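You operate a simulated robot arm through the tools that you are given. There is no shell and no other tool. Be economical: measure what you need, move in short steps, check, and stop when the job is done.

The job below is to be done with a simulated robot arm. You get a single attempt, and the scene is never put back.

TASK
Fit the press with the die that the popper card asks for.
Fine: loosen the socket knob, stand the old die on the empty ring, seat the new one, tighten the knob; leave the lever up. Set down upright: steel die. Where these are worked on the way, their far stop is far enough and under half their travel is too little: socket knob.

The check looks at the end state, three seconds after you hand in, the way a careful person would. Anything else that was tipped, shoved, dropped, spilled or broken makes it a failure.

THE ROBOT
A 7-joint arm with a two-finger parallel gripper, fixed in place. Base frame: the origin is at the foot of the arm, x ahead of it, y to its left, z up; the work surface is at about z = 780. Lengths are in mm, angles in degrees, forces in N, time in s.
With the tool pointing down near the work surface it reaches from about 300 to 700 mm from the base axis. Its first joint turns from -66.0 to 66.0 degrees. Payload 1.57 kg.
The TCP is the grasp point between the finger pads, 30 mm short of the fingertips. In the tool frame z runs along the fingers and y along their closing line. The gripper opens to 110 mm. The fingers are 24 mm wide and 12 mm thick; the gripper's body (48 by 112 mm) begins 78 mm behind the TCP.
Orientation is that of the tool frame in the base frame, as [roll, pitch, yaw] about the fixed x, y, z axes, in that order (R = Rz(yaw) Ry(pitch) Rx(roll)). With the fingers straight down and closing along the base's y, the tool's x points along the base's -x, its y along +y and its z along -z.

THE INTERFACE
- The arm moves only by the tool send_rows. Its argument "increments" is a list of rows, each a list of 7 numbers: the shift along the tool's x, y, z in units of 20 mm (1.0 is 20 mm), then the turn, a rotation vector about the tool's x, y, z in units of 6 degrees (1.0 is 6 degrees), then the opening in per cent of the stroke, from 0 (shut) to 100 (fully open). In form: [[dx, dy, dz, ax, ay, az, fingers], ...]. A call has 1 to 10 rows; each row shifts and turns the commanded pose from where the row before left it, along the tool's axes as they then stand. A call with a number of a shift or a turn outside -1 to 1 is refused whole. Rows are played at 5 a second. More than 50 mm and 8.6 degrees between two rows, or a gripper value outside its range, and nothing of the call is played. A pose out of reach is approached as far as the arm can. The call stops where the force on the tool passes 40 N (or 10 N more than at its start, if that is more) or the arm is blocked; 0.2 s more then pass. The fingers move at their own pace (about 108 mm/s each) and stop on an object; they squeeze with about 27 N. The grip force told is the motor's: it shows also when the fingers shut on nothing. Time passes only in rows, and 0.2 s behind the last, so rows that do not move let the fingers close. It gives the time, the measured TCP pose, the force on the tool (base axes), the opening and the grip force at its end, in the units of the frame above (readings bear some noise), with the torque about the TCP (base axes, N m) and any sound that the robot's microphone picked up, and new pictures: "show" is both (left out), scene, wrist or none.
- Cameras (640 x 400 px; columns grow to the right, rows downward): "scene" is fixed at [168, -393.7, 1402.7]; the picture's right is [0.76, -0.65, 0.00], its down [-0.39, -0.45, -0.81] and it looks along [0.53, 0.61, -0.59] (base axes); focal length 363 px, centre (320, 200). "wrist" rides on the gripper at [70, 16, -141] in the tool frame; the picture's right is [-0.23, 0.97, 0.00], its down [-0.86, -0.20, -0.48] and it looks along [-0.47, -0.11, 0.88] (tool axes); focal length 222 px, centre (320, 200).
- point_at(camera, pixels): for up to 12 pixels [column, row] of the newest picture of that camera ("zoom" is the newest enlarged one), the place [x, y, z] in the base frame of the surface seen there, good to about 2 mm. It takes no simulated time.
- inspect(camera, box): a new picture of the part [left, top, right, bottom] of that camera's present view, enlarged. It takes no simulated time.
- close_job(): hands the job in; it is judged then, once.

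Go step by step. Measure first, check grasps and placings, and put right what went wrong. The budget is 80 turns and 200 pictures, counting those below and the enlarged ones. Unless the task says otherwise, let go and move clear before handing in, and close with one line.

The tools are called after ">>>" as name(argument=value, ...) on one line, values as JSON. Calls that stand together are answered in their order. send_rows: Moves the arm, as the interface text tells. Its arguments: {"type":"object","properties":{"increments":{"type":"array"},"show":{"type":"string","enum":["both","scene","wrist","none"]}},"required":["increments"]} The other tools are called the same way: point_at (camera, pixels) gives the place of the surface under pixels of a picture; inspect (camera, box) takes an enlarged picture of a part of a camera's view; close_job () hands the job in.

At the start:

```text
time: 0.0
tool_pos: [430.7, 121.3, 1150.0]
tool_rot: [180.0, 0.0, -179.9]
contact_force: [0.9, 1.0, 0.1]
torque: [0.02, -0.02, 0.02]
grip_width: 110.0
gripper_force: 0.0
```

scene: 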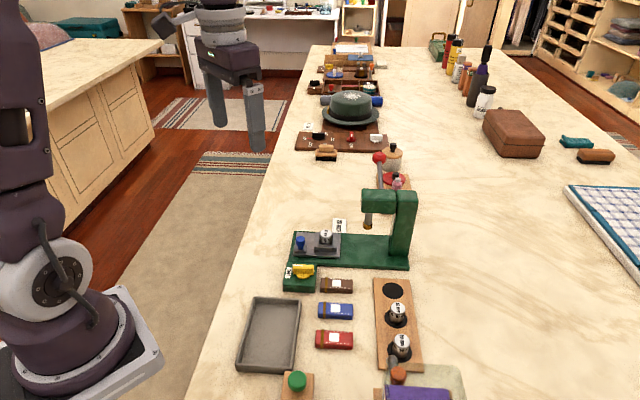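
wrist: 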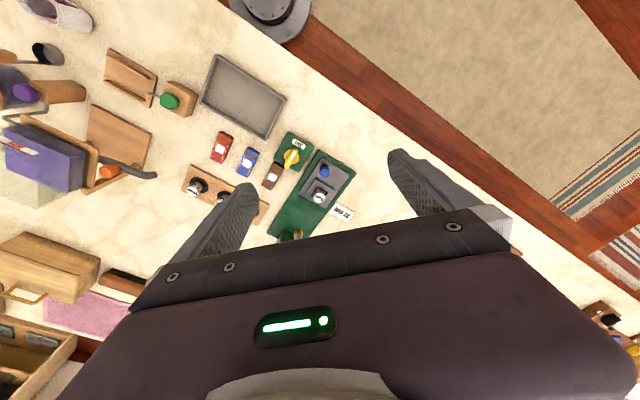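

The press is the green item around scene (350,240), with dies on a wooden rack at (397,320). I will enlarge both to read the labels.

>>> inspect(camera="scene", box=[270, 180, 430, 280])

>>> inspect(camera="scene", box=[270, 270, 430, 370])

>>> inspect(camera="wrist", box=[170, 120, 370, 245])

```text
4.00 times, centred on (350, 230) of scene
```

zoom: 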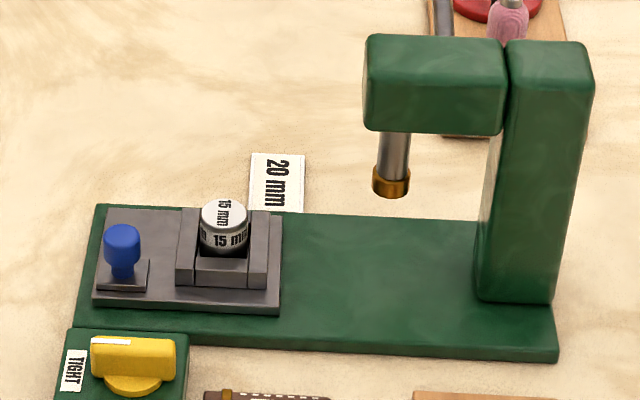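

```text
4.00 times, centred on (350, 320) of scene
```

zoom: 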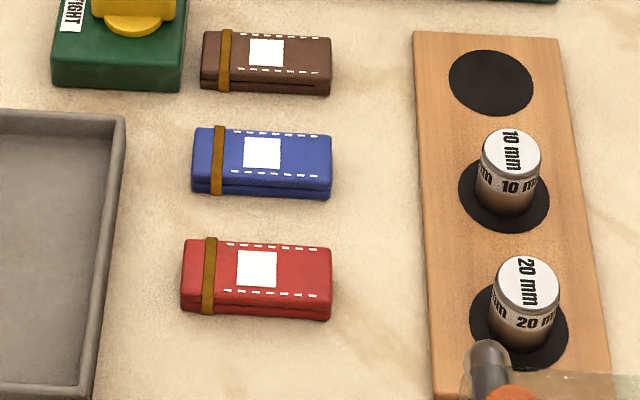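

```text
3.20 times, centred on (270, 182) of wrist
```

zoom: 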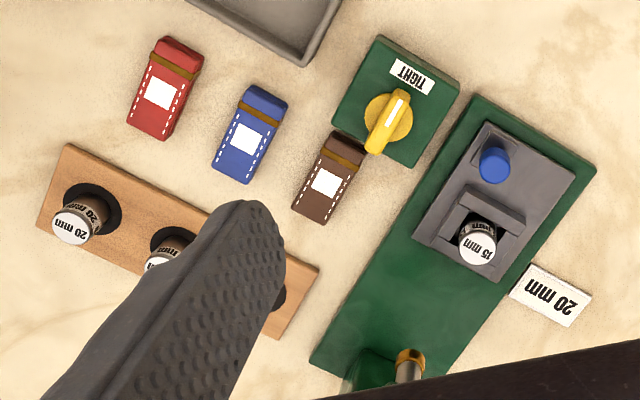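

The card beside the press reads 20 mm, the old die is 15 mm, and the yellow knob's mark points at TIGHT. Next I'll measure the parts and check for other cards.

>>> point_at(camera="zoom", pixels=[[388, 120], [400, 95], [372, 150], [477, 252], [495, 165], [70, 230], [410, 75], [340, 110], [380, 40], [458, 80], [415, 165], [550, 295]])

>>> inspect(camera="scene", box=[340, 140, 440, 202])

>>> point_at(camera="scene", pixels=[[397, 307], [402, 340], [393, 290], [325, 233], [301, 241], [304, 270], [291, 271], [370, 222], [400, 195], [380, 157], [375, 190], [402, 376]])

```text
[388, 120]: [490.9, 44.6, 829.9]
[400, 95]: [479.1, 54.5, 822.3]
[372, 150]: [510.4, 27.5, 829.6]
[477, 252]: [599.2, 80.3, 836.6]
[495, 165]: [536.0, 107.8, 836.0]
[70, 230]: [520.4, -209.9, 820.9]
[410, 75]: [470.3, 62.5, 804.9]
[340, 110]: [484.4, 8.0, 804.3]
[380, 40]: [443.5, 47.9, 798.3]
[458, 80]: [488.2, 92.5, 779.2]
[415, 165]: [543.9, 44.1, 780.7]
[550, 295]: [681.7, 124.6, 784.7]
```

```text
6.40 times, centred on (390, 171) of scene
```

zoom: 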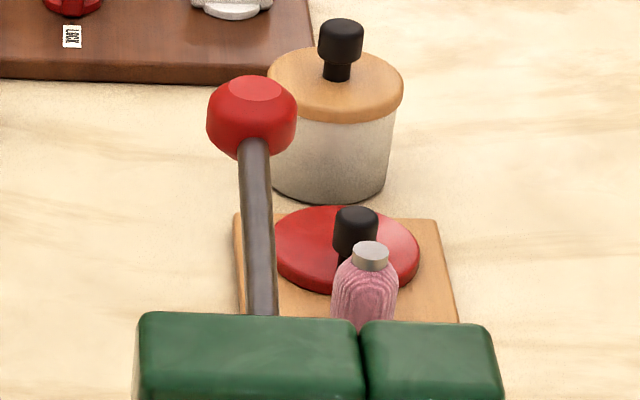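

```text
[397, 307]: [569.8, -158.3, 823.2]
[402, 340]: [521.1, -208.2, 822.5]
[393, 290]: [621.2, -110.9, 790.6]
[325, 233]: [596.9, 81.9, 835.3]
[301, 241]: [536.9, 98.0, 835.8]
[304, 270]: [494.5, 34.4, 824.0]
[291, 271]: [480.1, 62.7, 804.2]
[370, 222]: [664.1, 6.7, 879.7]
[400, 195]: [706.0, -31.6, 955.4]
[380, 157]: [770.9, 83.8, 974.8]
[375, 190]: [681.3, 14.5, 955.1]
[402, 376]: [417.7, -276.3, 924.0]
```

The geometry is clear: die in socket at (598,81), ring at (621,-111), 20 mm die at (521,-208), knob near (494,41). I'll move above the knob for a close look.

>>> send_rows(increments=[[-0.315, -0.4, 0.9, 0, 0, 0, 100], [-0.315, -0.4, 0.9, 0, 0, 0, 100], [-0.315, -0.4, 0.9, 0, 0, 0, 100], [-0.315, -0.4, 0.9, 0, 0, 0, 100], [-0.315, -0.4, 0.9, 0, 0, 0, 100], [-0.315, -0.4, 0.9, 0, 0, 0, 100], [-0.315, -0.4, 0.9, 0, 0, 0, 100], [-0.315, -0.4, 0.9, 0, 0, 0, 100], [-0.315, -0.4, 0.9, 0, 0, 0, 100], [-0.315, -0.4, 0.9, 0, 0, 0, 100]])

```text
time: 2.2
tool_pos: [494.7, 41.7, 969.6]
tool_rot: [180.0, 0.0, -180.0]
contact_force: [0.6, 0.2, -0.1]
torque: [0.0, 0.01, 0.0]
grip_width: 110.0
gripper_force: 0.1
```

scene: 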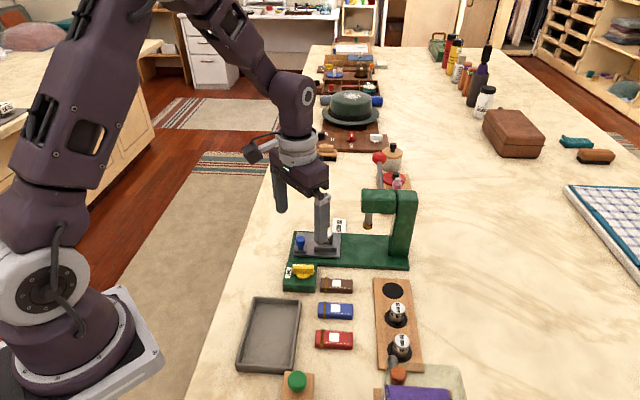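
wrist: 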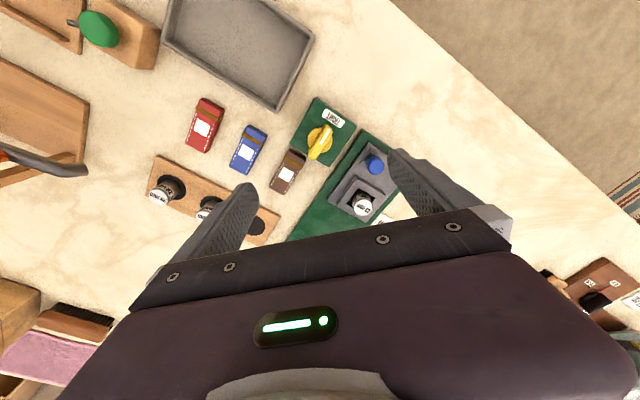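

The knob is at wrist (320,140), between the fingers. I'll enlarge it and the press.

>>> inspect(camera="wrist", box=[270, 90, 414, 180])

>>> inspect(camera="wrist", box=[280, 130, 424, 220])

```text
4.44 times, centred on (342, 135) of wrist
```

zoom: 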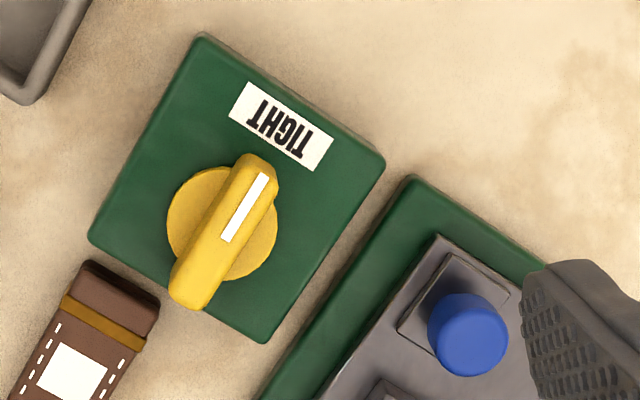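

```text
4.44 times, centred on (352, 175) of wrist
```

zoom: 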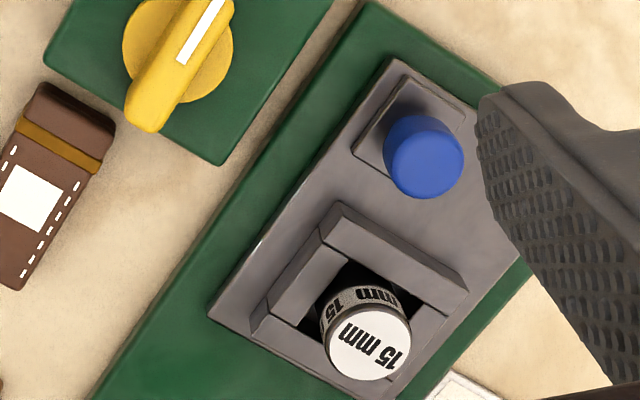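

>>> point_at(camera="zoom", pixels=[[210, 15], [145, 115], [180, 62], [200, 85], [368, 345], [424, 155], [405, 240], [290, 275], [345, 380], [395, 325], [330, 210], [455, 275]])

>>> point_at(camera="wrist", pixels=[[309, 133], [330, 147], [257, 223], [206, 209], [160, 198], [360, 207], [287, 183]])

```text
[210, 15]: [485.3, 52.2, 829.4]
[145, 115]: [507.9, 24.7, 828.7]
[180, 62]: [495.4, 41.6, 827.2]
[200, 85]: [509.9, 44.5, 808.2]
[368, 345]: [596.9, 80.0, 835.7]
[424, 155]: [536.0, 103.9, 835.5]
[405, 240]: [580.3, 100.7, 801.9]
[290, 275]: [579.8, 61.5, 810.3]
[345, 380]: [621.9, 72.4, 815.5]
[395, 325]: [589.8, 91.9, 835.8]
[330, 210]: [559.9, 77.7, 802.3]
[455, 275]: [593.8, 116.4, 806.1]
```

```text
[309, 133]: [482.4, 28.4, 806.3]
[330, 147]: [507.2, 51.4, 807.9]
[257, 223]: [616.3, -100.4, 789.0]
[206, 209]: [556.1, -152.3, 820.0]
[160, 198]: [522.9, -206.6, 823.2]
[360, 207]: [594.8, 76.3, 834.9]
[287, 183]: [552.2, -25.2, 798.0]
```

Knob axis is about (495,40), wing top z 829 and running at about -48°. I'll rotate the gripper to close across it and open to about 50 mm.

>>> send_rows(increments=[[0, 0, 0.6, 0, 0, 1, 45], [0, 0, 0.6, 0, 0, 1, 45], [0, 0, 0.6, 0, 0, 1, 45], [0, 0, 0.6, 0, 0, 1, 45], [0, 0, 0.6, 0, 0, 1, 45], [0, 0, 0.6, 0, 0, 1, 45], [0, 0, 0.5, 0, 0, 1, 45], [0, 0, 0.5, 0, 0, 1, 45]])

```text
time: 4.0
tool_pos: [494.6, 41.7, 879.6]
tool_rot: [180.0, 0.0, 131.9]
contact_force: [-0.1, -0.5, 0.1]
torque: [0.01, -0.02, 0.02]
grip_width: 49.4
gripper_force: 0.0
```

scene: 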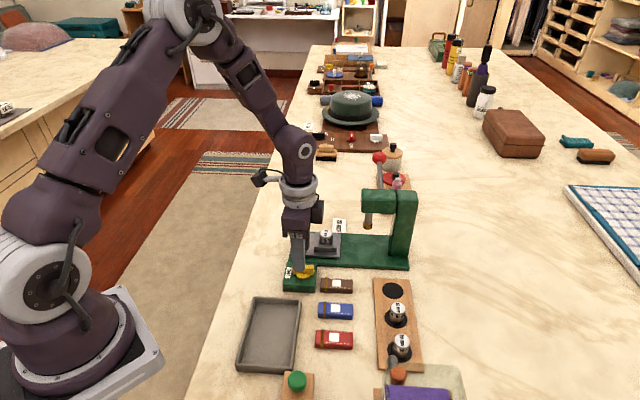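
wrist: 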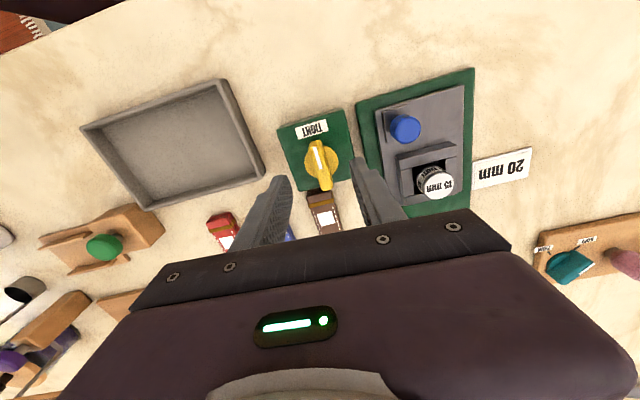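

The gripper straddles the knob at wrist (322,160). I'll go down 38 mm and close.

>>> send_rows(increments=[[0, 0, 0.7, 0, 0, 0, 45], [0, 0, 0.7, 0, 0, 0, 45], [0, 0, 0.5, 0, 0, 0, 45], [0, 0, 0, 0, 0, 0, 0], [0, 0, 0, 0, 0, 0, 0], [0, 0, 0, 0, 0, 0, 0]], show="wrist")

```text
time: 5.4
tool_pos: [494.5, 44.3, 841.1]
tool_rot: [179.9, 0.1, 132.1]
contact_force: [12.9, 11.8, -10.4]
torque: [-0.25, -0.27, 0.7]
grip_width: 13.6
gripper_force: 29.9
```

wrist: 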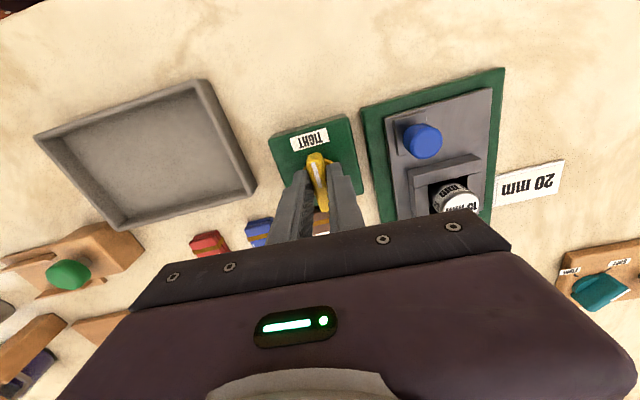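

The grip holds the wing (13.6 mm), but 17 N of side load shows I am off-centre along the closing line. I'll shift 3 mm that way.

>>> send_rows(increments=[[0, 0.15, 0, 0, 0, 0, 0], [0, 0, 0, 0, 0, 0, 0]], show="none")

```text
time: 6.0
tool_pos: [495.5, 44.2, 841.2]
tool_rot: [-179.9, 0.0, 132.0]
contact_force: [-1.7, -1.7, 2.7]
torque: [0.14, -0.25, 0.73]
grip_width: 13.5
gripper_force: 30.0
```

Side force is now gone. I'll try turning counter-clockwise a little to see if it yields.

>>> send_rows(increments=[[0, 0, 0, 0, 0, -0.5, 0], [0, 0, 0, 0, 0, -0.5, 0], [0, 0, 0, 0, 0, -0.5, 0], [0, 0, 0, 0, 0, -0.5, 0]], show="none")

```text
time: 7.0
tool_pos: [494.7, 42.0, 840.6]
tool_rot: [-179.8, -0.1, 144.1]
contact_force: [-19.0, -15.9, 9.4]
torque: [-0.44, -0.19, -0.11]
grip_width: 12.9
gripper_force: 29.7
```

It turned 12° with little torque but a side force. I'll look to confirm the knob moved.

>>> inspect(camera="wrist", box=[250, 90, 394, 220])

>>> inspect(camera="scene", box=[270, 240, 350, 300])

```text
3.08 times, centred on (322, 155) of wrist
```

zoom: 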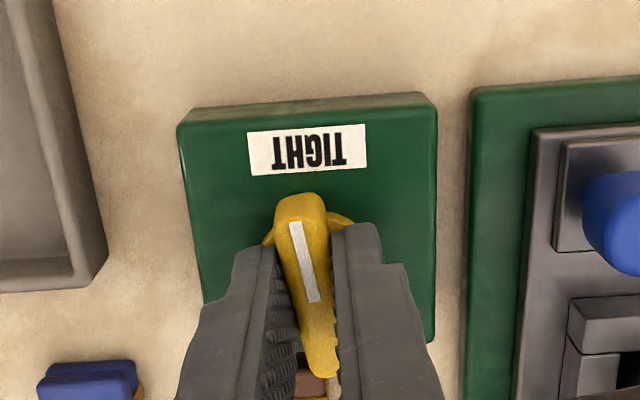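

```text
6.67 times, centred on (310, 270) of scene
```

zoom: 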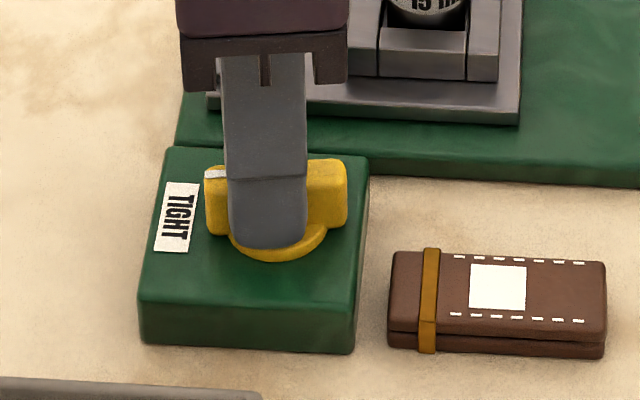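

The mark still points straight at TIGHT, so the fingers only aligned themselves with the wing. I'll relieve the side force and then keep turning counter-clockwise.

>>> send_rows(increments=[[0, -0.15, 0, 0, 0, 0, 0], [0, 0, 0, 0, 0, 0, 0]], show="none")

```text
time: 7.6
tool_pos: [494.4, 42.2, 840.7]
tool_rot: [179.9, -0.1, 144.1]
contact_force: [-11.6, 3.2, 5.0]
torque: [0.45, 0.91, 0.01]
grip_width: 13.1
gripper_force: 29.6
```

>>> send_rows(increments=[[0, 0, 0, 0, 0, -0.5, 0], [0, 0, 0, 0, 0, -0.5, 0], [0, 0, 0, 0, 0, -0.5, 0], [0, 0, 0, 0, 0, -0.5, 0]], show="wrist")

>>> inspect(camera="wrist", box=[250, 90, 394, 220])

```text
time: 8.6
tool_pos: [494.4, 42.3, 840.8]
tool_rot: [179.9, 0.0, 156.0]
contact_force: [-11.8, 11.6, 5.7]
torque: [-0.03, -0.28, -0.04]
grip_width: 12.8
gripper_force: 29.7
```

wrist: 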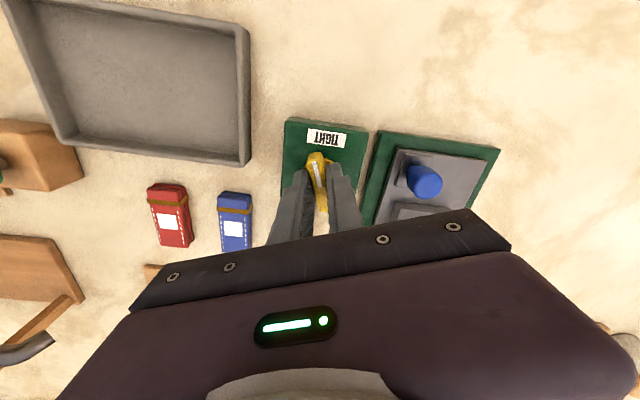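

```text
3.08 times, centred on (322, 155) of wrist
```

zoom: 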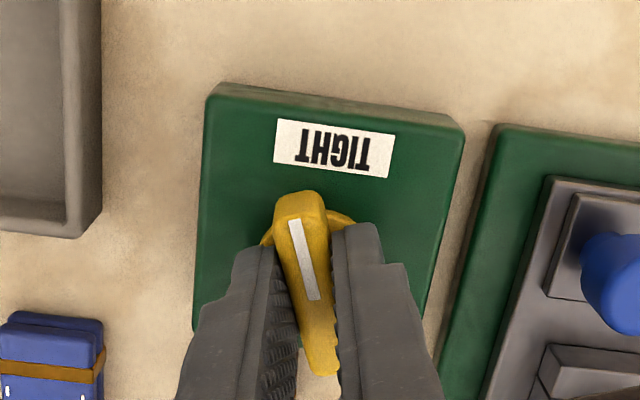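

The box now is skewed relative to the wing, so the knob is turning counter-clockwise freely. I'll continue.

>>> send_rows(increments=[[0, 0, 0, 0, 0, -0.7, 0], [0, 0, 0, 0, 0, -0.7, 0], [0, 0, 0, 0, 0, -0.7, 0], [0, 0, 0, 0, 0, -0.7, 0], [0, 0, 0, 0, 0, -0.7, 0], [0, 0, 0, 0, 0, -0.7, 0]], show="none")

```text
time: 10.0
tool_pos: [493.6, 40.0, 841.4]
tool_rot: [-179.9, 0.0, -178.7]
contact_force: [-8.9, 3.4, 14.3]
torque: [0.14, 0.66, -0.03]
grip_width: 12.8
gripper_force: 29.7
```

>>> send_rows(increments=[[0, 0, 0, 0, 0, -0.7, 0], [0, 0, 0, 0, 0, -0.7, 0], [0, 0, 0, 0, 0, -0.7, 0], [0, 0, 0, 0, 0, -0.7, 0], [0, 0, 0, 0, 0, -0.7, 0], [0, 0, 0, 0, 0, -0.7, 0], [0, 0, 0, 0, 0, -0.7, 0]], show="wrist")

```text
time: 11.6
tool_pos: [494.4, 39.5, 840.2]
tool_rot: [-179.9, 0.0, -149.4]
contact_force: [4.5, -17.5, -16.8]
torque: [-0.54, 0.38, -0.09]
grip_width: 13.2
gripper_force: 30.1
```

wrist: 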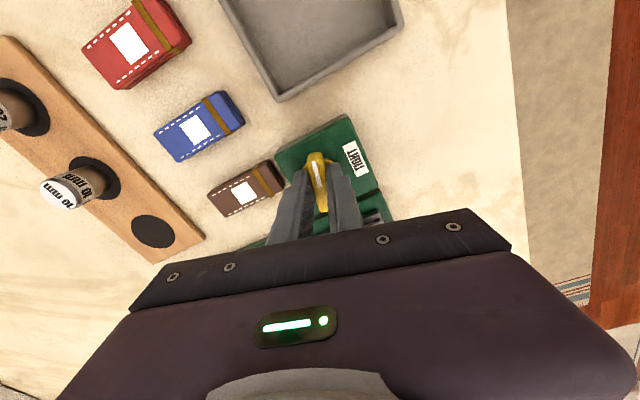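

About 66° of turn so far, still free. I'll correct the lateral load and continue to the stop.

>>> send_rows(increments=[[0, -0.1, 0, 0, 0, 0, 0], [0, 0, 0, 0, 0, -0.7, 0], [0, 0, 0, 0, 0, -0.7, 0], [0, 0, 0, 0, 0, -0.7, 0], [0, 0, 0, 0, 0, -0.7, 0], [0, 0, 0, 0, 0, -0.7, 0]], show="none")

```text
time: 13.0
tool_pos: [494.8, 40.4, 839.9]
tool_rot: [-179.9, 0.1, -128.4]
contact_force: [-10.6, 3.8, 12.9]
torque: [-0.02, 0.32, -0.91]
grip_width: 15.2
gripper_force: 31.2
```

Torque is now -0.91 N m and the width grew to 15.2 mm, which suggests the stop. I'll check.

>>> inspect(camera="wrist", box=[250, 90, 394, 220])

>>> inspect(camera="scene", box=[270, 230, 350, 290])

```text
3.08 times, centred on (322, 155) of wrist
```

zoom: 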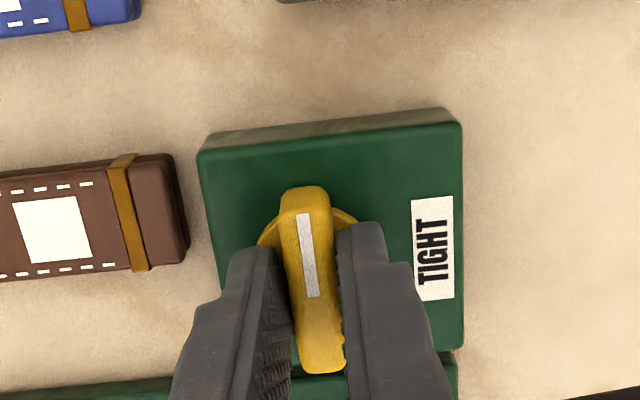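

```text
6.67 times, centred on (310, 260) of scene
```

zoom: 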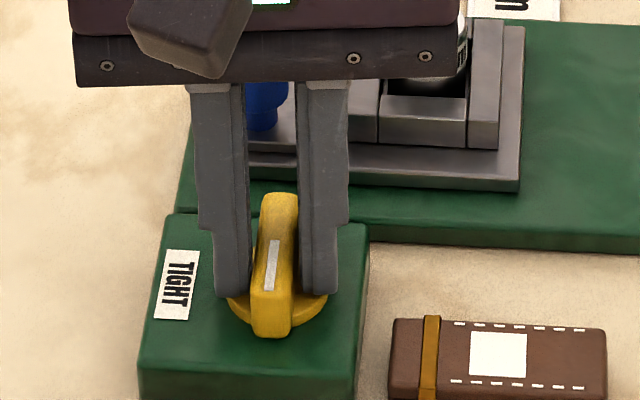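

The wing is now square across from TIGHT, so the knob is at its far stop. I'll release, rise, and turn back to measure the die.

>>> send_rows(increments=[[0, 0, 0, 0, 0, 0.5, 20], [0, 0, 0, 0, 0, 0, 40], [0, 0, 0, 0, 0, 0, 40], [0, 0, -0.9, 0, 0, 0, 40], [0, 0, -1, 0, 0, 0, 40], [0, 0, -1, 0, 0, 0, 40], [0, 0, -1, 0, 0, 0, 40], [0, 0, -1, 0, 0, 0, 40], [0, 0, -1, 0, 0, 0, 40], [0, 0, -1, 0, 0, 0, 40]])

>>> inspect(camera="scene", box=[280, 170, 440, 290])

```text
time: 15.2
tool_pos: [495.3, 40.0, 977.9]
tool_rot: [179.9, 0.1, -131.3]
contact_force: [1.0, -0.4, 0.1]
torque: [0.0, -0.02, -0.01]
grip_width: 43.9
gripper_force: 0.0
```

scene: 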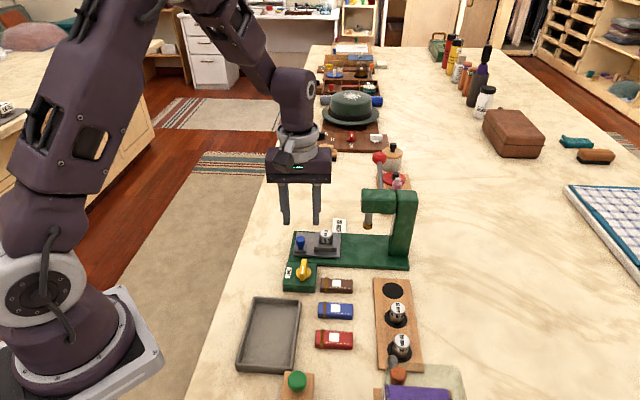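
wrist: 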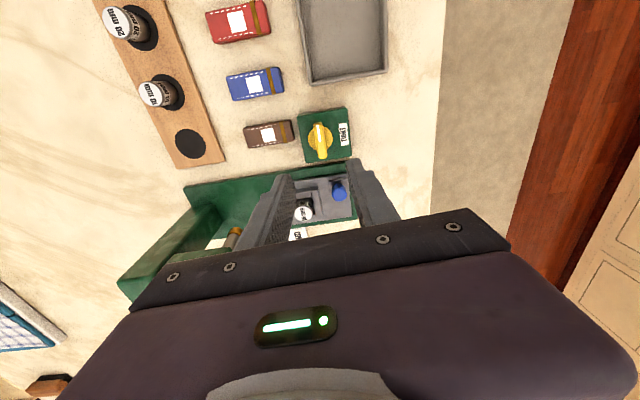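

```text
3.33 times, centred on (360, 230) of scene
```

zoom: 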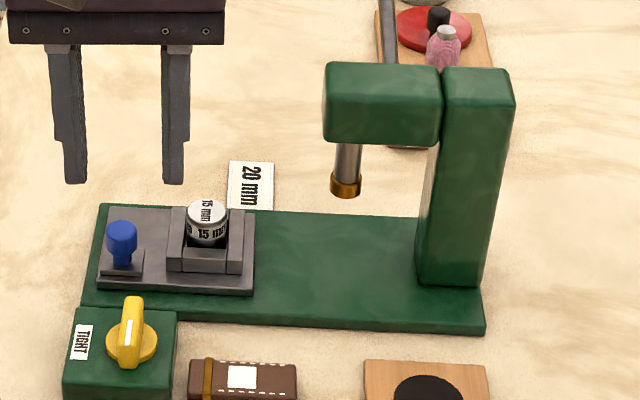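

The knob is loose. I'll measure the socket walls, die, rack ring and press column.

>>> point_at(camera="zoom", pixels=[[420, 275], [478, 280], [328, 130], [438, 140], [205, 207], [192, 250], [177, 235], [240, 240], [205, 255], [192, 213], [224, 213], [208, 218]])

>>> inspect(camera="wrist", box=[100, 0, 260, 180])

>>> point_at(camera="wrist", pixels=[[190, 144], [175, 144], [205, 144], [190, 130], [190, 158], [153, 93], [120, 22], [178, 168], [221, 157], [302, 213], [307, 198], [298, 212]])

```text
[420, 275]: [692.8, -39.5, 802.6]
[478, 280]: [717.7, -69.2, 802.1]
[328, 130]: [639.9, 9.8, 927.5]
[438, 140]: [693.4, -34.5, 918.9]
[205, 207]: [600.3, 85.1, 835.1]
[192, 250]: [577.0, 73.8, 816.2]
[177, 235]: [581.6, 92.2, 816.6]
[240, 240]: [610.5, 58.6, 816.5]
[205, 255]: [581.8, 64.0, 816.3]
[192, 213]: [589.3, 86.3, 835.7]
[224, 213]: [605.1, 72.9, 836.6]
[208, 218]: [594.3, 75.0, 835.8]
```

```text
2.22 times, centred on (180, 90) of wrist
```

zoom: 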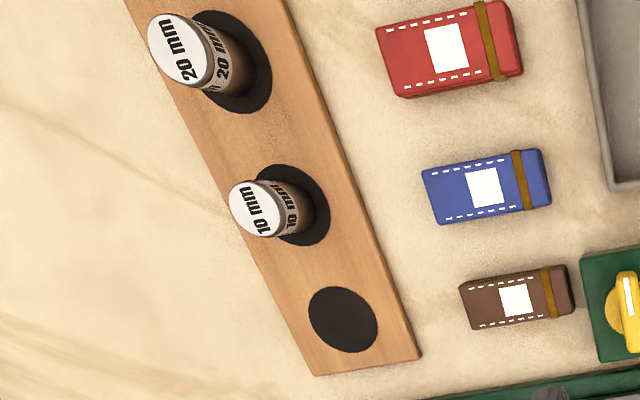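

```text
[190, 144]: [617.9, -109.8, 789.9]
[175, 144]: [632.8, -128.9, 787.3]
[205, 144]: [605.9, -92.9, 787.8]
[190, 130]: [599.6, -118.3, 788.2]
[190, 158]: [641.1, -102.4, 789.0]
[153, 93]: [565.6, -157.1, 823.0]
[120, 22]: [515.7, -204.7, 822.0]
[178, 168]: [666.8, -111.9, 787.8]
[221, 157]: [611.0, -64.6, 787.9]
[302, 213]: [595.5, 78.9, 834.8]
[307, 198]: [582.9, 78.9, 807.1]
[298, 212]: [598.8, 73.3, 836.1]
```

Die in socket centred about (597,79), walls top at 816.5, ring centre (619.5,-110). The current yaw clears the press head, so I'll go over the old die.

>>> send_rows(increments=[[-0.8, -0.42, 0, 0, 0, 0, 40], [-0.8, -0.42, 0, 0, 0, 0, 40], [-0.8, -0.42, 0, 0, 0, 0, 40], [-0.8, -0.42, 0, 0, 0, 0, 40], [-0.8, -0.42, 0, 0, 0, 0, 40], [-0.82, -0.43, 0, 0, 0, 0, 40], [0, 0, 1, 0, 0, 0, 40], [0, 0, 1, 0, 0, 0, 40], [0, 0, 1, 0, 0, 0, 40], [0, 0, 0.9, 0, 0, 0, 40]])

>>> inspect(camera="wrist", box=[240, 80, 400, 230])

>>> inspect(camera="scene", box=[280, 170, 440, 270])

```text
time: 17.4
tool_pos: [596.4, 78.5, 899.7]
tool_rot: [180.0, 0.1, -131.4]
contact_force: [0.4, 0.7, 0.0]
torque: [0.02, 0.02, 0.01]
grip_width: 44.0
gripper_force: 0.1
```

scene: 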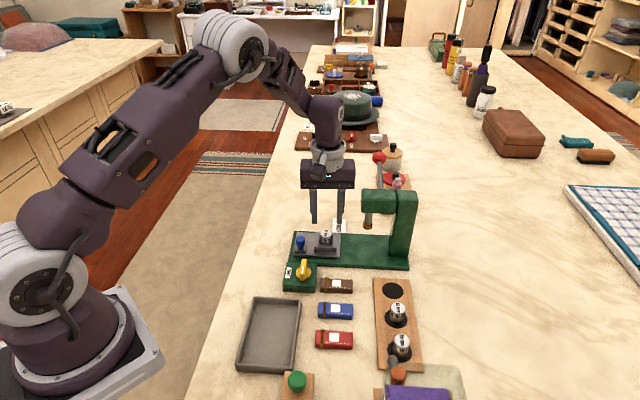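
wrist: 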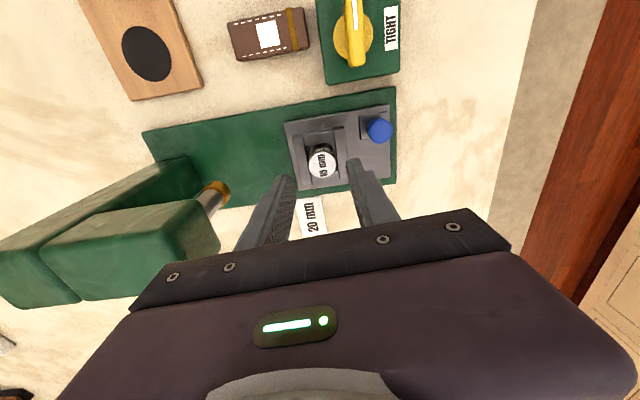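

```text
2.67 times, centred on (320, 155) of wrist
```

zoom: 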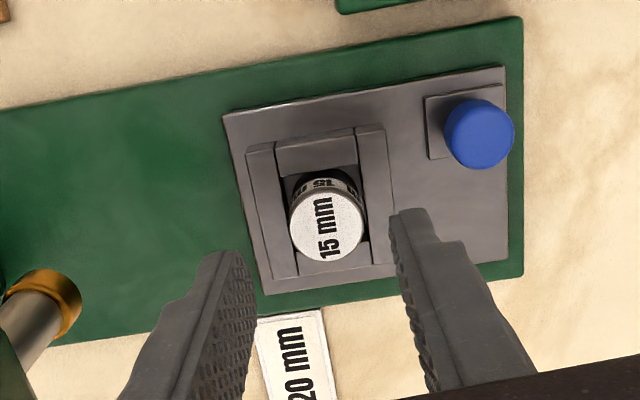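

```text
4.00 times, centred on (360, 220) of scene
```

zoom: 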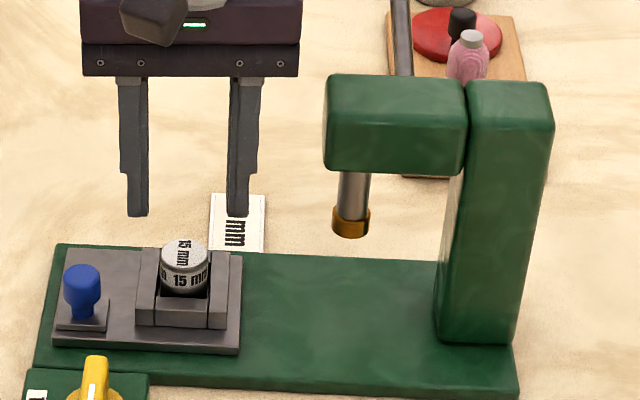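

>>> point_at(camera="wrist", pixels=[[309.8, 164.4], [336.6, 166], [323, 165.1], [323, 177.2], [323, 154.5], [293.7, 136.5], [342.6, 128.5], [349, 176.5], [302.5, 183.5], [321, 135], [303, 160], [342, 155]])

```text
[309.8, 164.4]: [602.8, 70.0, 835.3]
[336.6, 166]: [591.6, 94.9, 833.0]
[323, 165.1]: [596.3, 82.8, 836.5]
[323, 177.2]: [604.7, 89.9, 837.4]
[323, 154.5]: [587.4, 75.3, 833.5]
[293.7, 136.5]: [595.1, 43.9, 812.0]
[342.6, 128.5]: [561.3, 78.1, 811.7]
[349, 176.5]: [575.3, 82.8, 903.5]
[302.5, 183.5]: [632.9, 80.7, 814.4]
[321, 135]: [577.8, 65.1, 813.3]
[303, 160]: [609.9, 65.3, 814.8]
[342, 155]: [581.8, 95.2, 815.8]
```

Die centre is around (597,80.5), diameter about 25. I'll descend to z 849, with tips just above the walls, and close.

>>> send_rows(increments=[[-0.1, 0.04, 0.9, 0, 0, 0, 40], [0, 0, 0.9, 0, 0, 0, 40], [0, 0, 0.7, 0, 0, 0, 40], [0, 0, 0, 0, 0, 0, 40], [0, 0, 0, 0, 0, 0, 10], [0, 0, 0, 0, 0, 0, 10], [0, 0, 0, 0, 0, 0, 10]], show="wrist")

>>> inspect(camera="scene", box=[280, 190, 380, 260])

```text
time: 19.0
tool_pos: [598.5, 80.1, 849.4]
tool_rot: [-180.0, 0.1, -131.3]
contact_force: [-0.2, 0.4, -0.9]
torque: [0.02, 0.0, -0.01]
grip_width: 26.8
gripper_force: 26.9
```

wrist: 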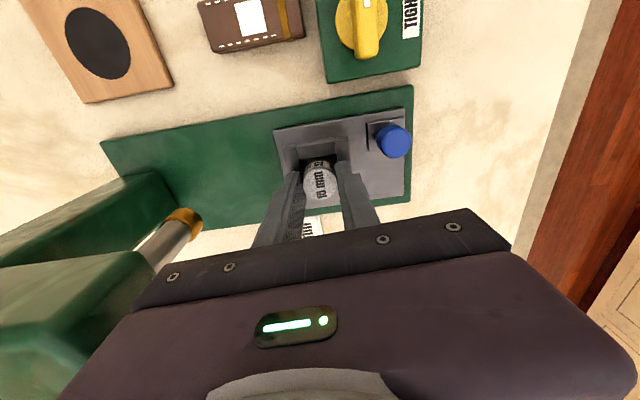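

```text
5.71 times, centred on (330, 225) of scene
```

zoom: 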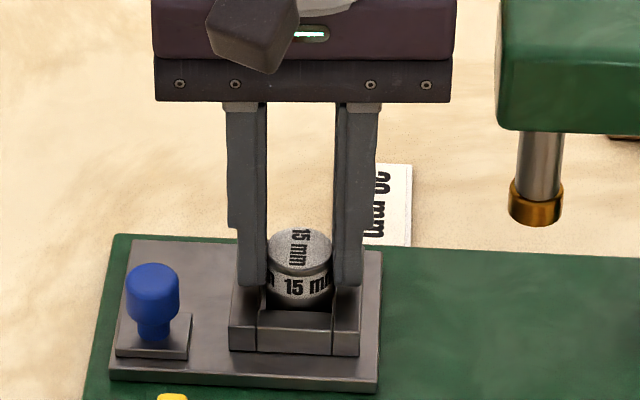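

The die is held at 26.8 mm with no side force. Lifting straight up.

>>> send_rows(increments=[[0, 0, -0.3, 0, 0, 0, 8], [0, 0, -0.6, 0, 0, 0, 8], [0, 0, -1, 0, 0, 0, 8], [0, 0, -1, 0, 0, 0, 8], [0, 0, -1, 0, 0, 0, 8]], show="wrist")

>>> inspect(camera="scene", box=[280, 170, 420, 260])

```text
time: 20.2
tool_pos: [598.3, 80.5, 929.4]
tool_rot: [180.0, 0.0, -131.5]
contact_force: [0.7, 0.1, -0.4]
torque: [0.03, 0.01, 0.02]
grip_width: 8.7
gripper_force: 0.1
```

wrist: 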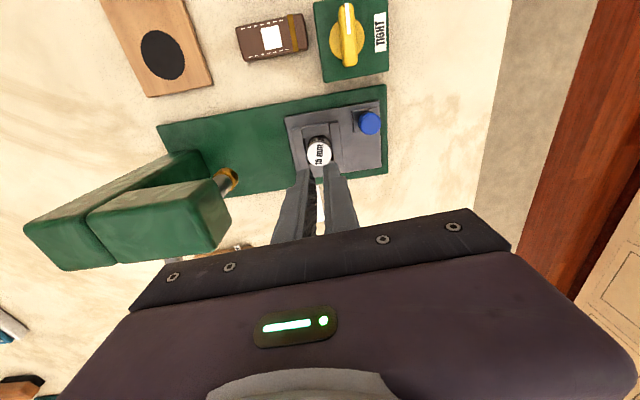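

```text
4.44 times, centred on (350, 215) of scene
```

zoom: 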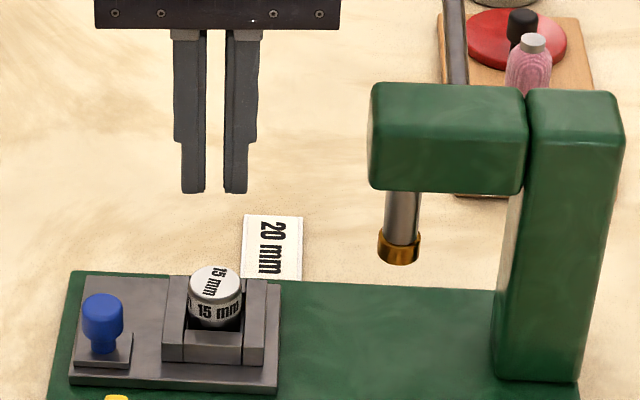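

The fingers slipped off and the die is still in the socket. I'll check whether the die rose and how the knob stands.

>>> point_at(camera="wrist", pixels=[[318, 154], [309, 152], [328, 153], [318, 163], [318, 146], [318, 125]])

>>> inspect(camera="wrist", box=[290, 0, 390, 80])

>>> inspect(camera="wrist", box=[280, 100, 380, 180])

```text
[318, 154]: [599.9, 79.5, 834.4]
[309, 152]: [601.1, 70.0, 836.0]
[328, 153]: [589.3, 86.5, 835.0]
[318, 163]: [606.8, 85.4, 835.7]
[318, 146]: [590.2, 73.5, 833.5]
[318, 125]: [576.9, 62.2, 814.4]
```

```text
5.00 times, centred on (340, 40) of wrist
```

zoom: 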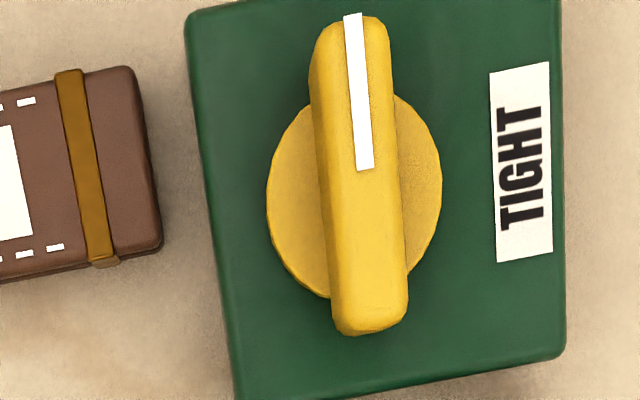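

```text
5.00 times, centred on (330, 140) of wrist
```

zoom: 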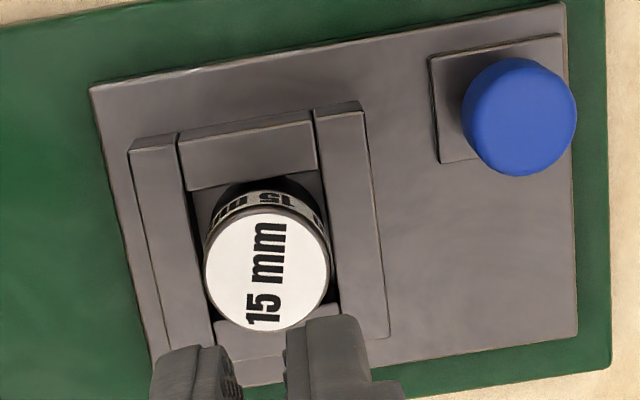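

The knob is square to TIGHT and the die hasn't risen (z 836). I'll regrip slightly lower with full closing command and lift in tiny steps reading the force.

>>> send_rows(increments=[[0, 0, 0, 0, 0, 0, 40], [0, 0, 0, 0, 0, 0, 40], [0, 0, 1, 0, 0, 0, 40], [0, 0, 1, 0, 0, 0, 40], [0, 0, 1, 0, 0, 0, 40], [0, 0, 1, 0, 0, 0, 40], [0, 0, 0.1, 0, 0, 0, 0], [0, 0, 0, 0, 0, 0, 0], [0, 0, 0, 0, 0, 0, 0], [0, 0, -0.1, 0, 0, 0, 0]], show="none")

```text
time: 22.4
tool_pos: [597.7, 81.8, 848.8]
tool_rot: [179.9, -0.1, -131.4]
contact_force: [0.4, -0.1, 0.5]
torque: [-0.02, -0.01, -0.03]
grip_width: 26.6
gripper_force: 26.6
```

>>> send_rows(increments=[[0, 0, -0.15, 0, 0, 0, 0]], show="none")

>>> send_rows(increments=[[0, 0, -0.15, 0, 0, 0, 0]], show="wrist")

>>> inspect(camera="scene", box=[290, 200, 370, 260])

```text
time: 22.8
tool_pos: [597.3, 81.4, 851.6]
tool_rot: [-180.0, 0.0, -131.3]
contact_force: [-0.4, 0.8, -1.1]
torque: [0.04, 0.03, -0.04]
grip_width: 26.8
gripper_force: 27.4
```

```text
time: 23.2
tool_pos: [597.4, 80.6, 855.1]
tool_rot: [-180.0, 0.0, -131.5]
contact_force: [0.8, -0.6, -1.0]
torque: [-0.05, 0.0, 0.02]
grip_width: 27.1
gripper_force: 27.1
```

wrist: 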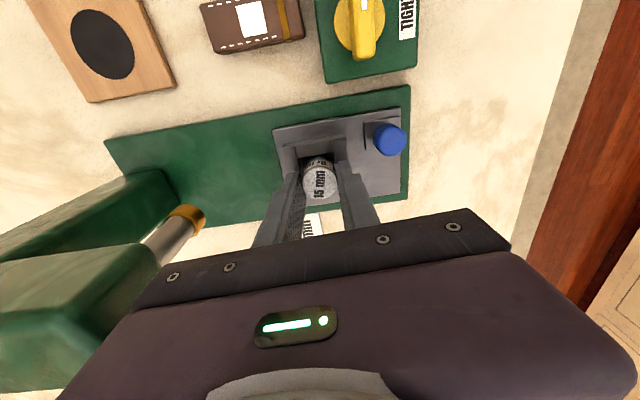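

```text
6.67 times, centred on (330, 230) of scene
```

zoom: 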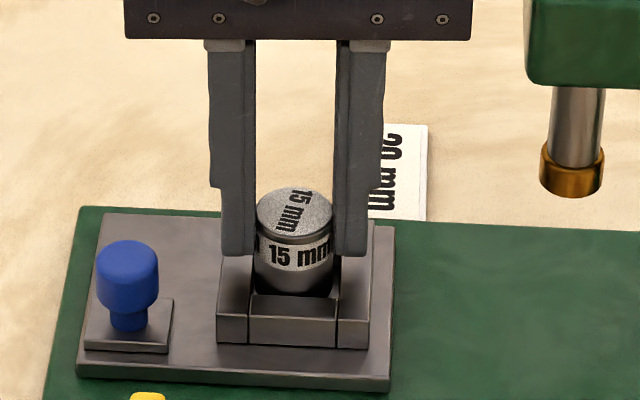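

Only about 1 N of load now, and the die seems higher in the picture. Let me measure its top.

>>> point_at(camera="wrist", pixels=[[320, 180], [318, 190], [315, 175]])

>>> send_rows(increments=[[0, 0, -0.15, 0, 0, 0, 0], [0, 0, -0.15, 0, 0, 0, 0]], show="wrist")

>>> point_at(camera="wrist", pixels=[[320, 180], [318, 190], [315, 175]])

>>> inspect(camera="scene", box=[290, 200, 370, 260])

```text
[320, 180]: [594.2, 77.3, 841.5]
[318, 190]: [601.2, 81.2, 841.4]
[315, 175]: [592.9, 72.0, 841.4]
```

```text
time: 23.8
tool_pos: [599.7, 81.3, 860.3]
tool_rot: [180.0, 0.0, -131.5]
contact_force: [0.1, -0.5, -1.5]
torque: [0.01, -0.02, 0.01]
grip_width: 26.9
gripper_force: 26.4
```

wrist: 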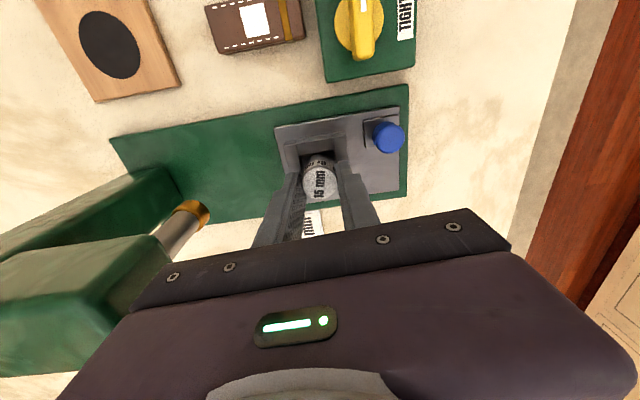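

```text
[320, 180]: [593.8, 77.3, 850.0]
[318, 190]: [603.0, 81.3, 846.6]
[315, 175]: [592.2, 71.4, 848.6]
```

```text
6.67 times, centred on (330, 230) of scene
```

zoom: 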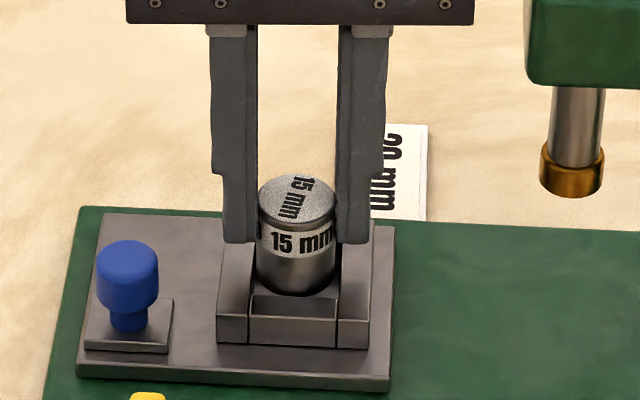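

The die is now rising cleanly (top 850). I'll continue gently up, then shift away from the press head.

>>> send_rows(increments=[[0, 0, -0.3, 0, 0, 0, 0], [0, 0, -0.4, 0, 0, 0, 0], [0, 0, -0.4, 0, 0, 0, 0], [0, 0, -0.4, 0, 0, 0, 0], [0, 0, -0.4, 0, 0, 0, 0], [0.33, 0.375, -0.1, 0, 0, 0, 0], [0.33, 0.375, 0, 0, 0, 0, 0], [0.33, 0.375, 0, 0, 0, 0, 0], [0.33, 0.375, 0, 0, 0, 0, 0], [0.33, 0.375, 0, 0, 0, 0, 0]])

```text
time: 26.0
tool_pos: [547.3, 79.8, 899.9]
tool_rot: [-180.0, 0.0, -131.4]
contact_force: [-0.2, 0.4, -2.3]
torque: [-0.01, 0.0, -0.05]
grip_width: 26.7
gripper_force: 26.8
```

scene: 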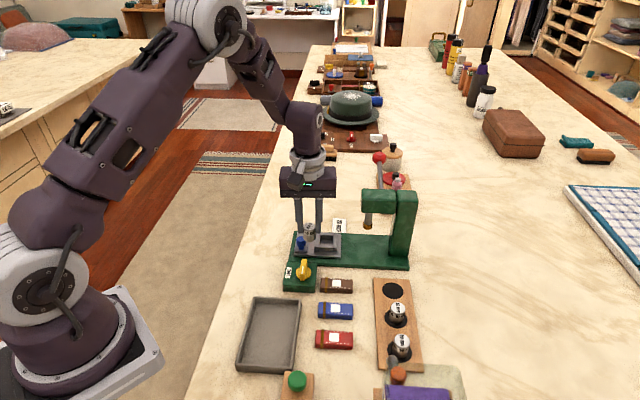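
wrist: 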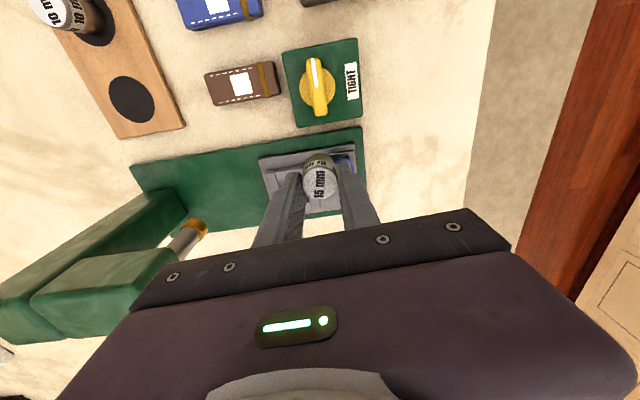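

The die is carried safely. Measure its offset in the gripper while I inspect the now empty socket.

>>> inspect(camera="wrist", box=[250, 130, 380, 230])

>>> point_at(camera="zoom", pixels=[[340, 270], [310, 270], [385, 260], [340, 340], [350, 215]])

>>> inspect(camera="scene", box=[280, 210, 380, 270])

```text
4.00 times, centred on (315, 180) of wrist
```

zoom: 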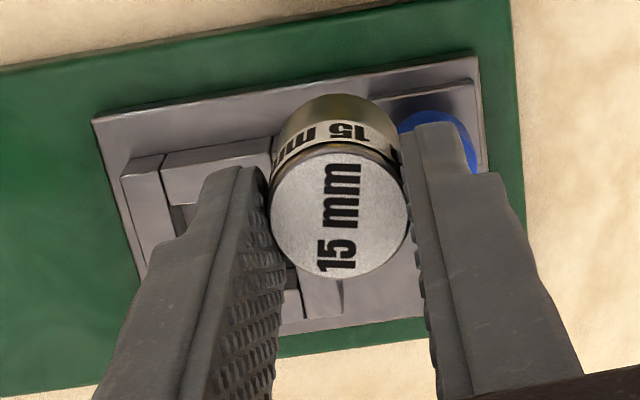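

```text
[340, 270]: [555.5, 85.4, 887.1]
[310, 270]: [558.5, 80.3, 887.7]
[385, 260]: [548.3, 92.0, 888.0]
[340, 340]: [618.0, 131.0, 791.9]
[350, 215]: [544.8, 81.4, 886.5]
```

```text
6.40 times, centred on (330, 240) of scene
```

zoom: 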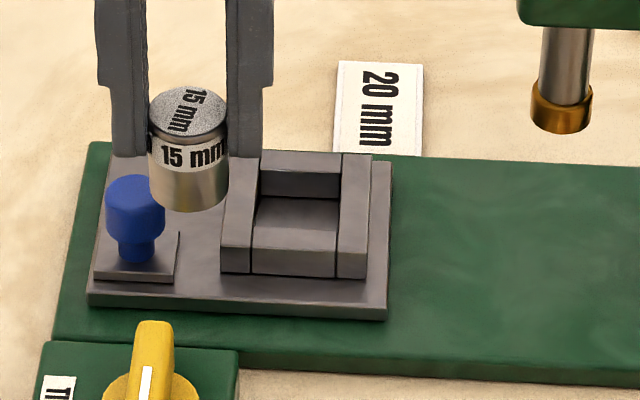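

The socket is a square pocket and the die sits centred in the gripper. Measuring the pocket walls now.

>>> point_at(camera="zoom", pixels=[[252, 200], [347, 200], [296, 244], [296, 238], [302, 156], [302, 162], [300, 215], [223, 243], [249, 245], [338, 245], [365, 248], [262, 205]])

```text
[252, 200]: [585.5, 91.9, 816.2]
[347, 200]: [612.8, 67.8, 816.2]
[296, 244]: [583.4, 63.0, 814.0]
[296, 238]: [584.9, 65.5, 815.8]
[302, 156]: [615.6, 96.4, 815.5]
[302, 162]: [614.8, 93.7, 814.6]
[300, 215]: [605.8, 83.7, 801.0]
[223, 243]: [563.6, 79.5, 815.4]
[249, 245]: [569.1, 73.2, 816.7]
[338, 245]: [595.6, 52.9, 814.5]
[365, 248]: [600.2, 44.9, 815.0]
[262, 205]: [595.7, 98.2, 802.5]
```

The socket centre is about (599.4,79.8), aligned with the current yaw. Now carry the old die round to the ring.

>>> send_rows(increments=[[0.704, -0.619, 0, 0, 0, 0, 0], [0.704, -0.619, 0, 0, 0, 0, 0], [0.704, -0.619, 0, 0, 0, 0, 0], [0.704, -0.619, 0, 0, 0, 0, 0], [0.704, -0.619, 0, 0, 0, 0, 0], [0.704, -0.619, 0, 0, 0, 0, 0], [0.704, -0.619, 0, 0, 0, 0, 0], [0.704, -0.619, 0, 0, 0, 0, 0]], show="none")

>>> send_rows(increments=[[-0.153, -0.677, 0, 0, 0, 0, 0], [-0.153, -0.677, 0, 0, 0, 0, 0], [-0.153, -0.677, 0, 0, 0, 0, 0], [-0.153, -0.677, 0, 0, 0, 0, 0], [-0.153, -0.677, 0, 0, 0, 0, 0], [-0.153, -0.677, 0, 0, 0, 0, 0], [0, 0, 0.6, 0, 0, 0, 0], [0, 0, 0.6, 0, 0, 0, 0]])

>>> inspect(camera="scene", box=[340, 230, 450, 310])

>>> inspect(camera="wrist", box=[250, 120, 390, 230])

```text
time: 27.8
tool_pos: [547.4, -69.7, 900.8]
tool_rot: [-180.0, 0.0, -131.4]
contact_force: [-1.0, -0.4, -1.1]
torque: [0.05, 0.0, 0.01]
grip_width: 27.0
gripper_force: 26.2
```

```text
time: 29.6
tool_pos: [622.7, -108.8, 875.6]
tool_rot: [180.0, 0.0, -131.4]
contact_force: [-0.2, 0.9, -1.0]
torque: [0.01, -0.01, -0.02]
grip_width: 27.0
gripper_force: 27.1
```

scene: 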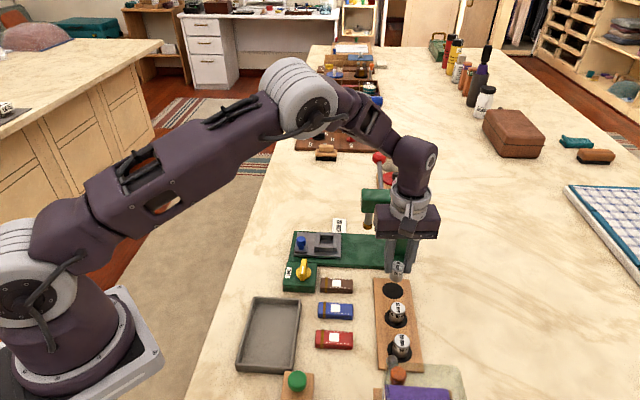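
wrist: 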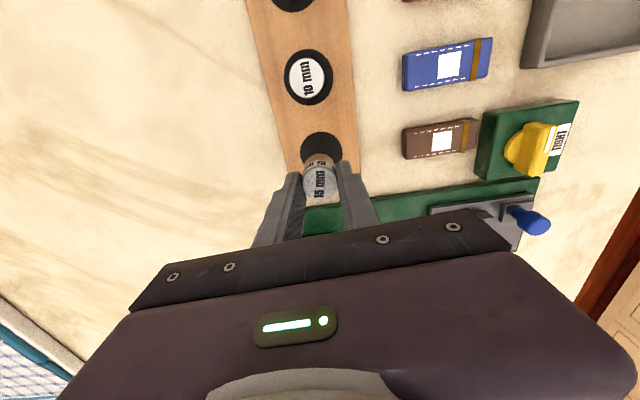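

```text
5.00 times, centred on (395, 270) of scene
```

zoom: 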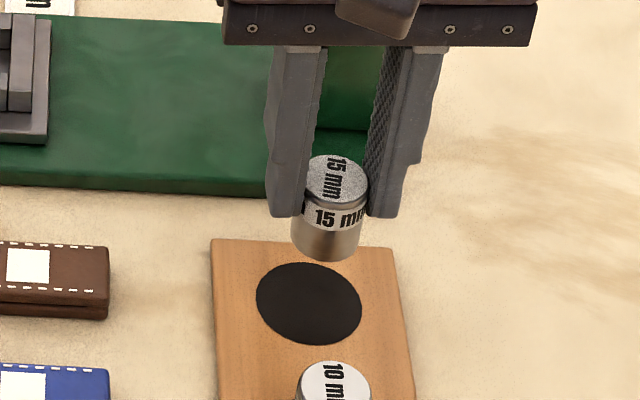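

```text
3.64 times, centred on (320, 175) of wrist
```

zoom: 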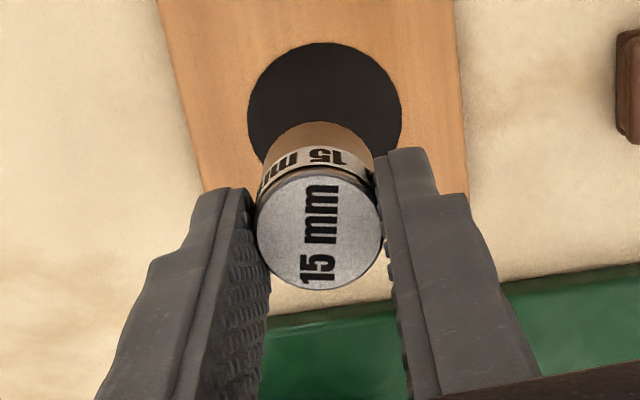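

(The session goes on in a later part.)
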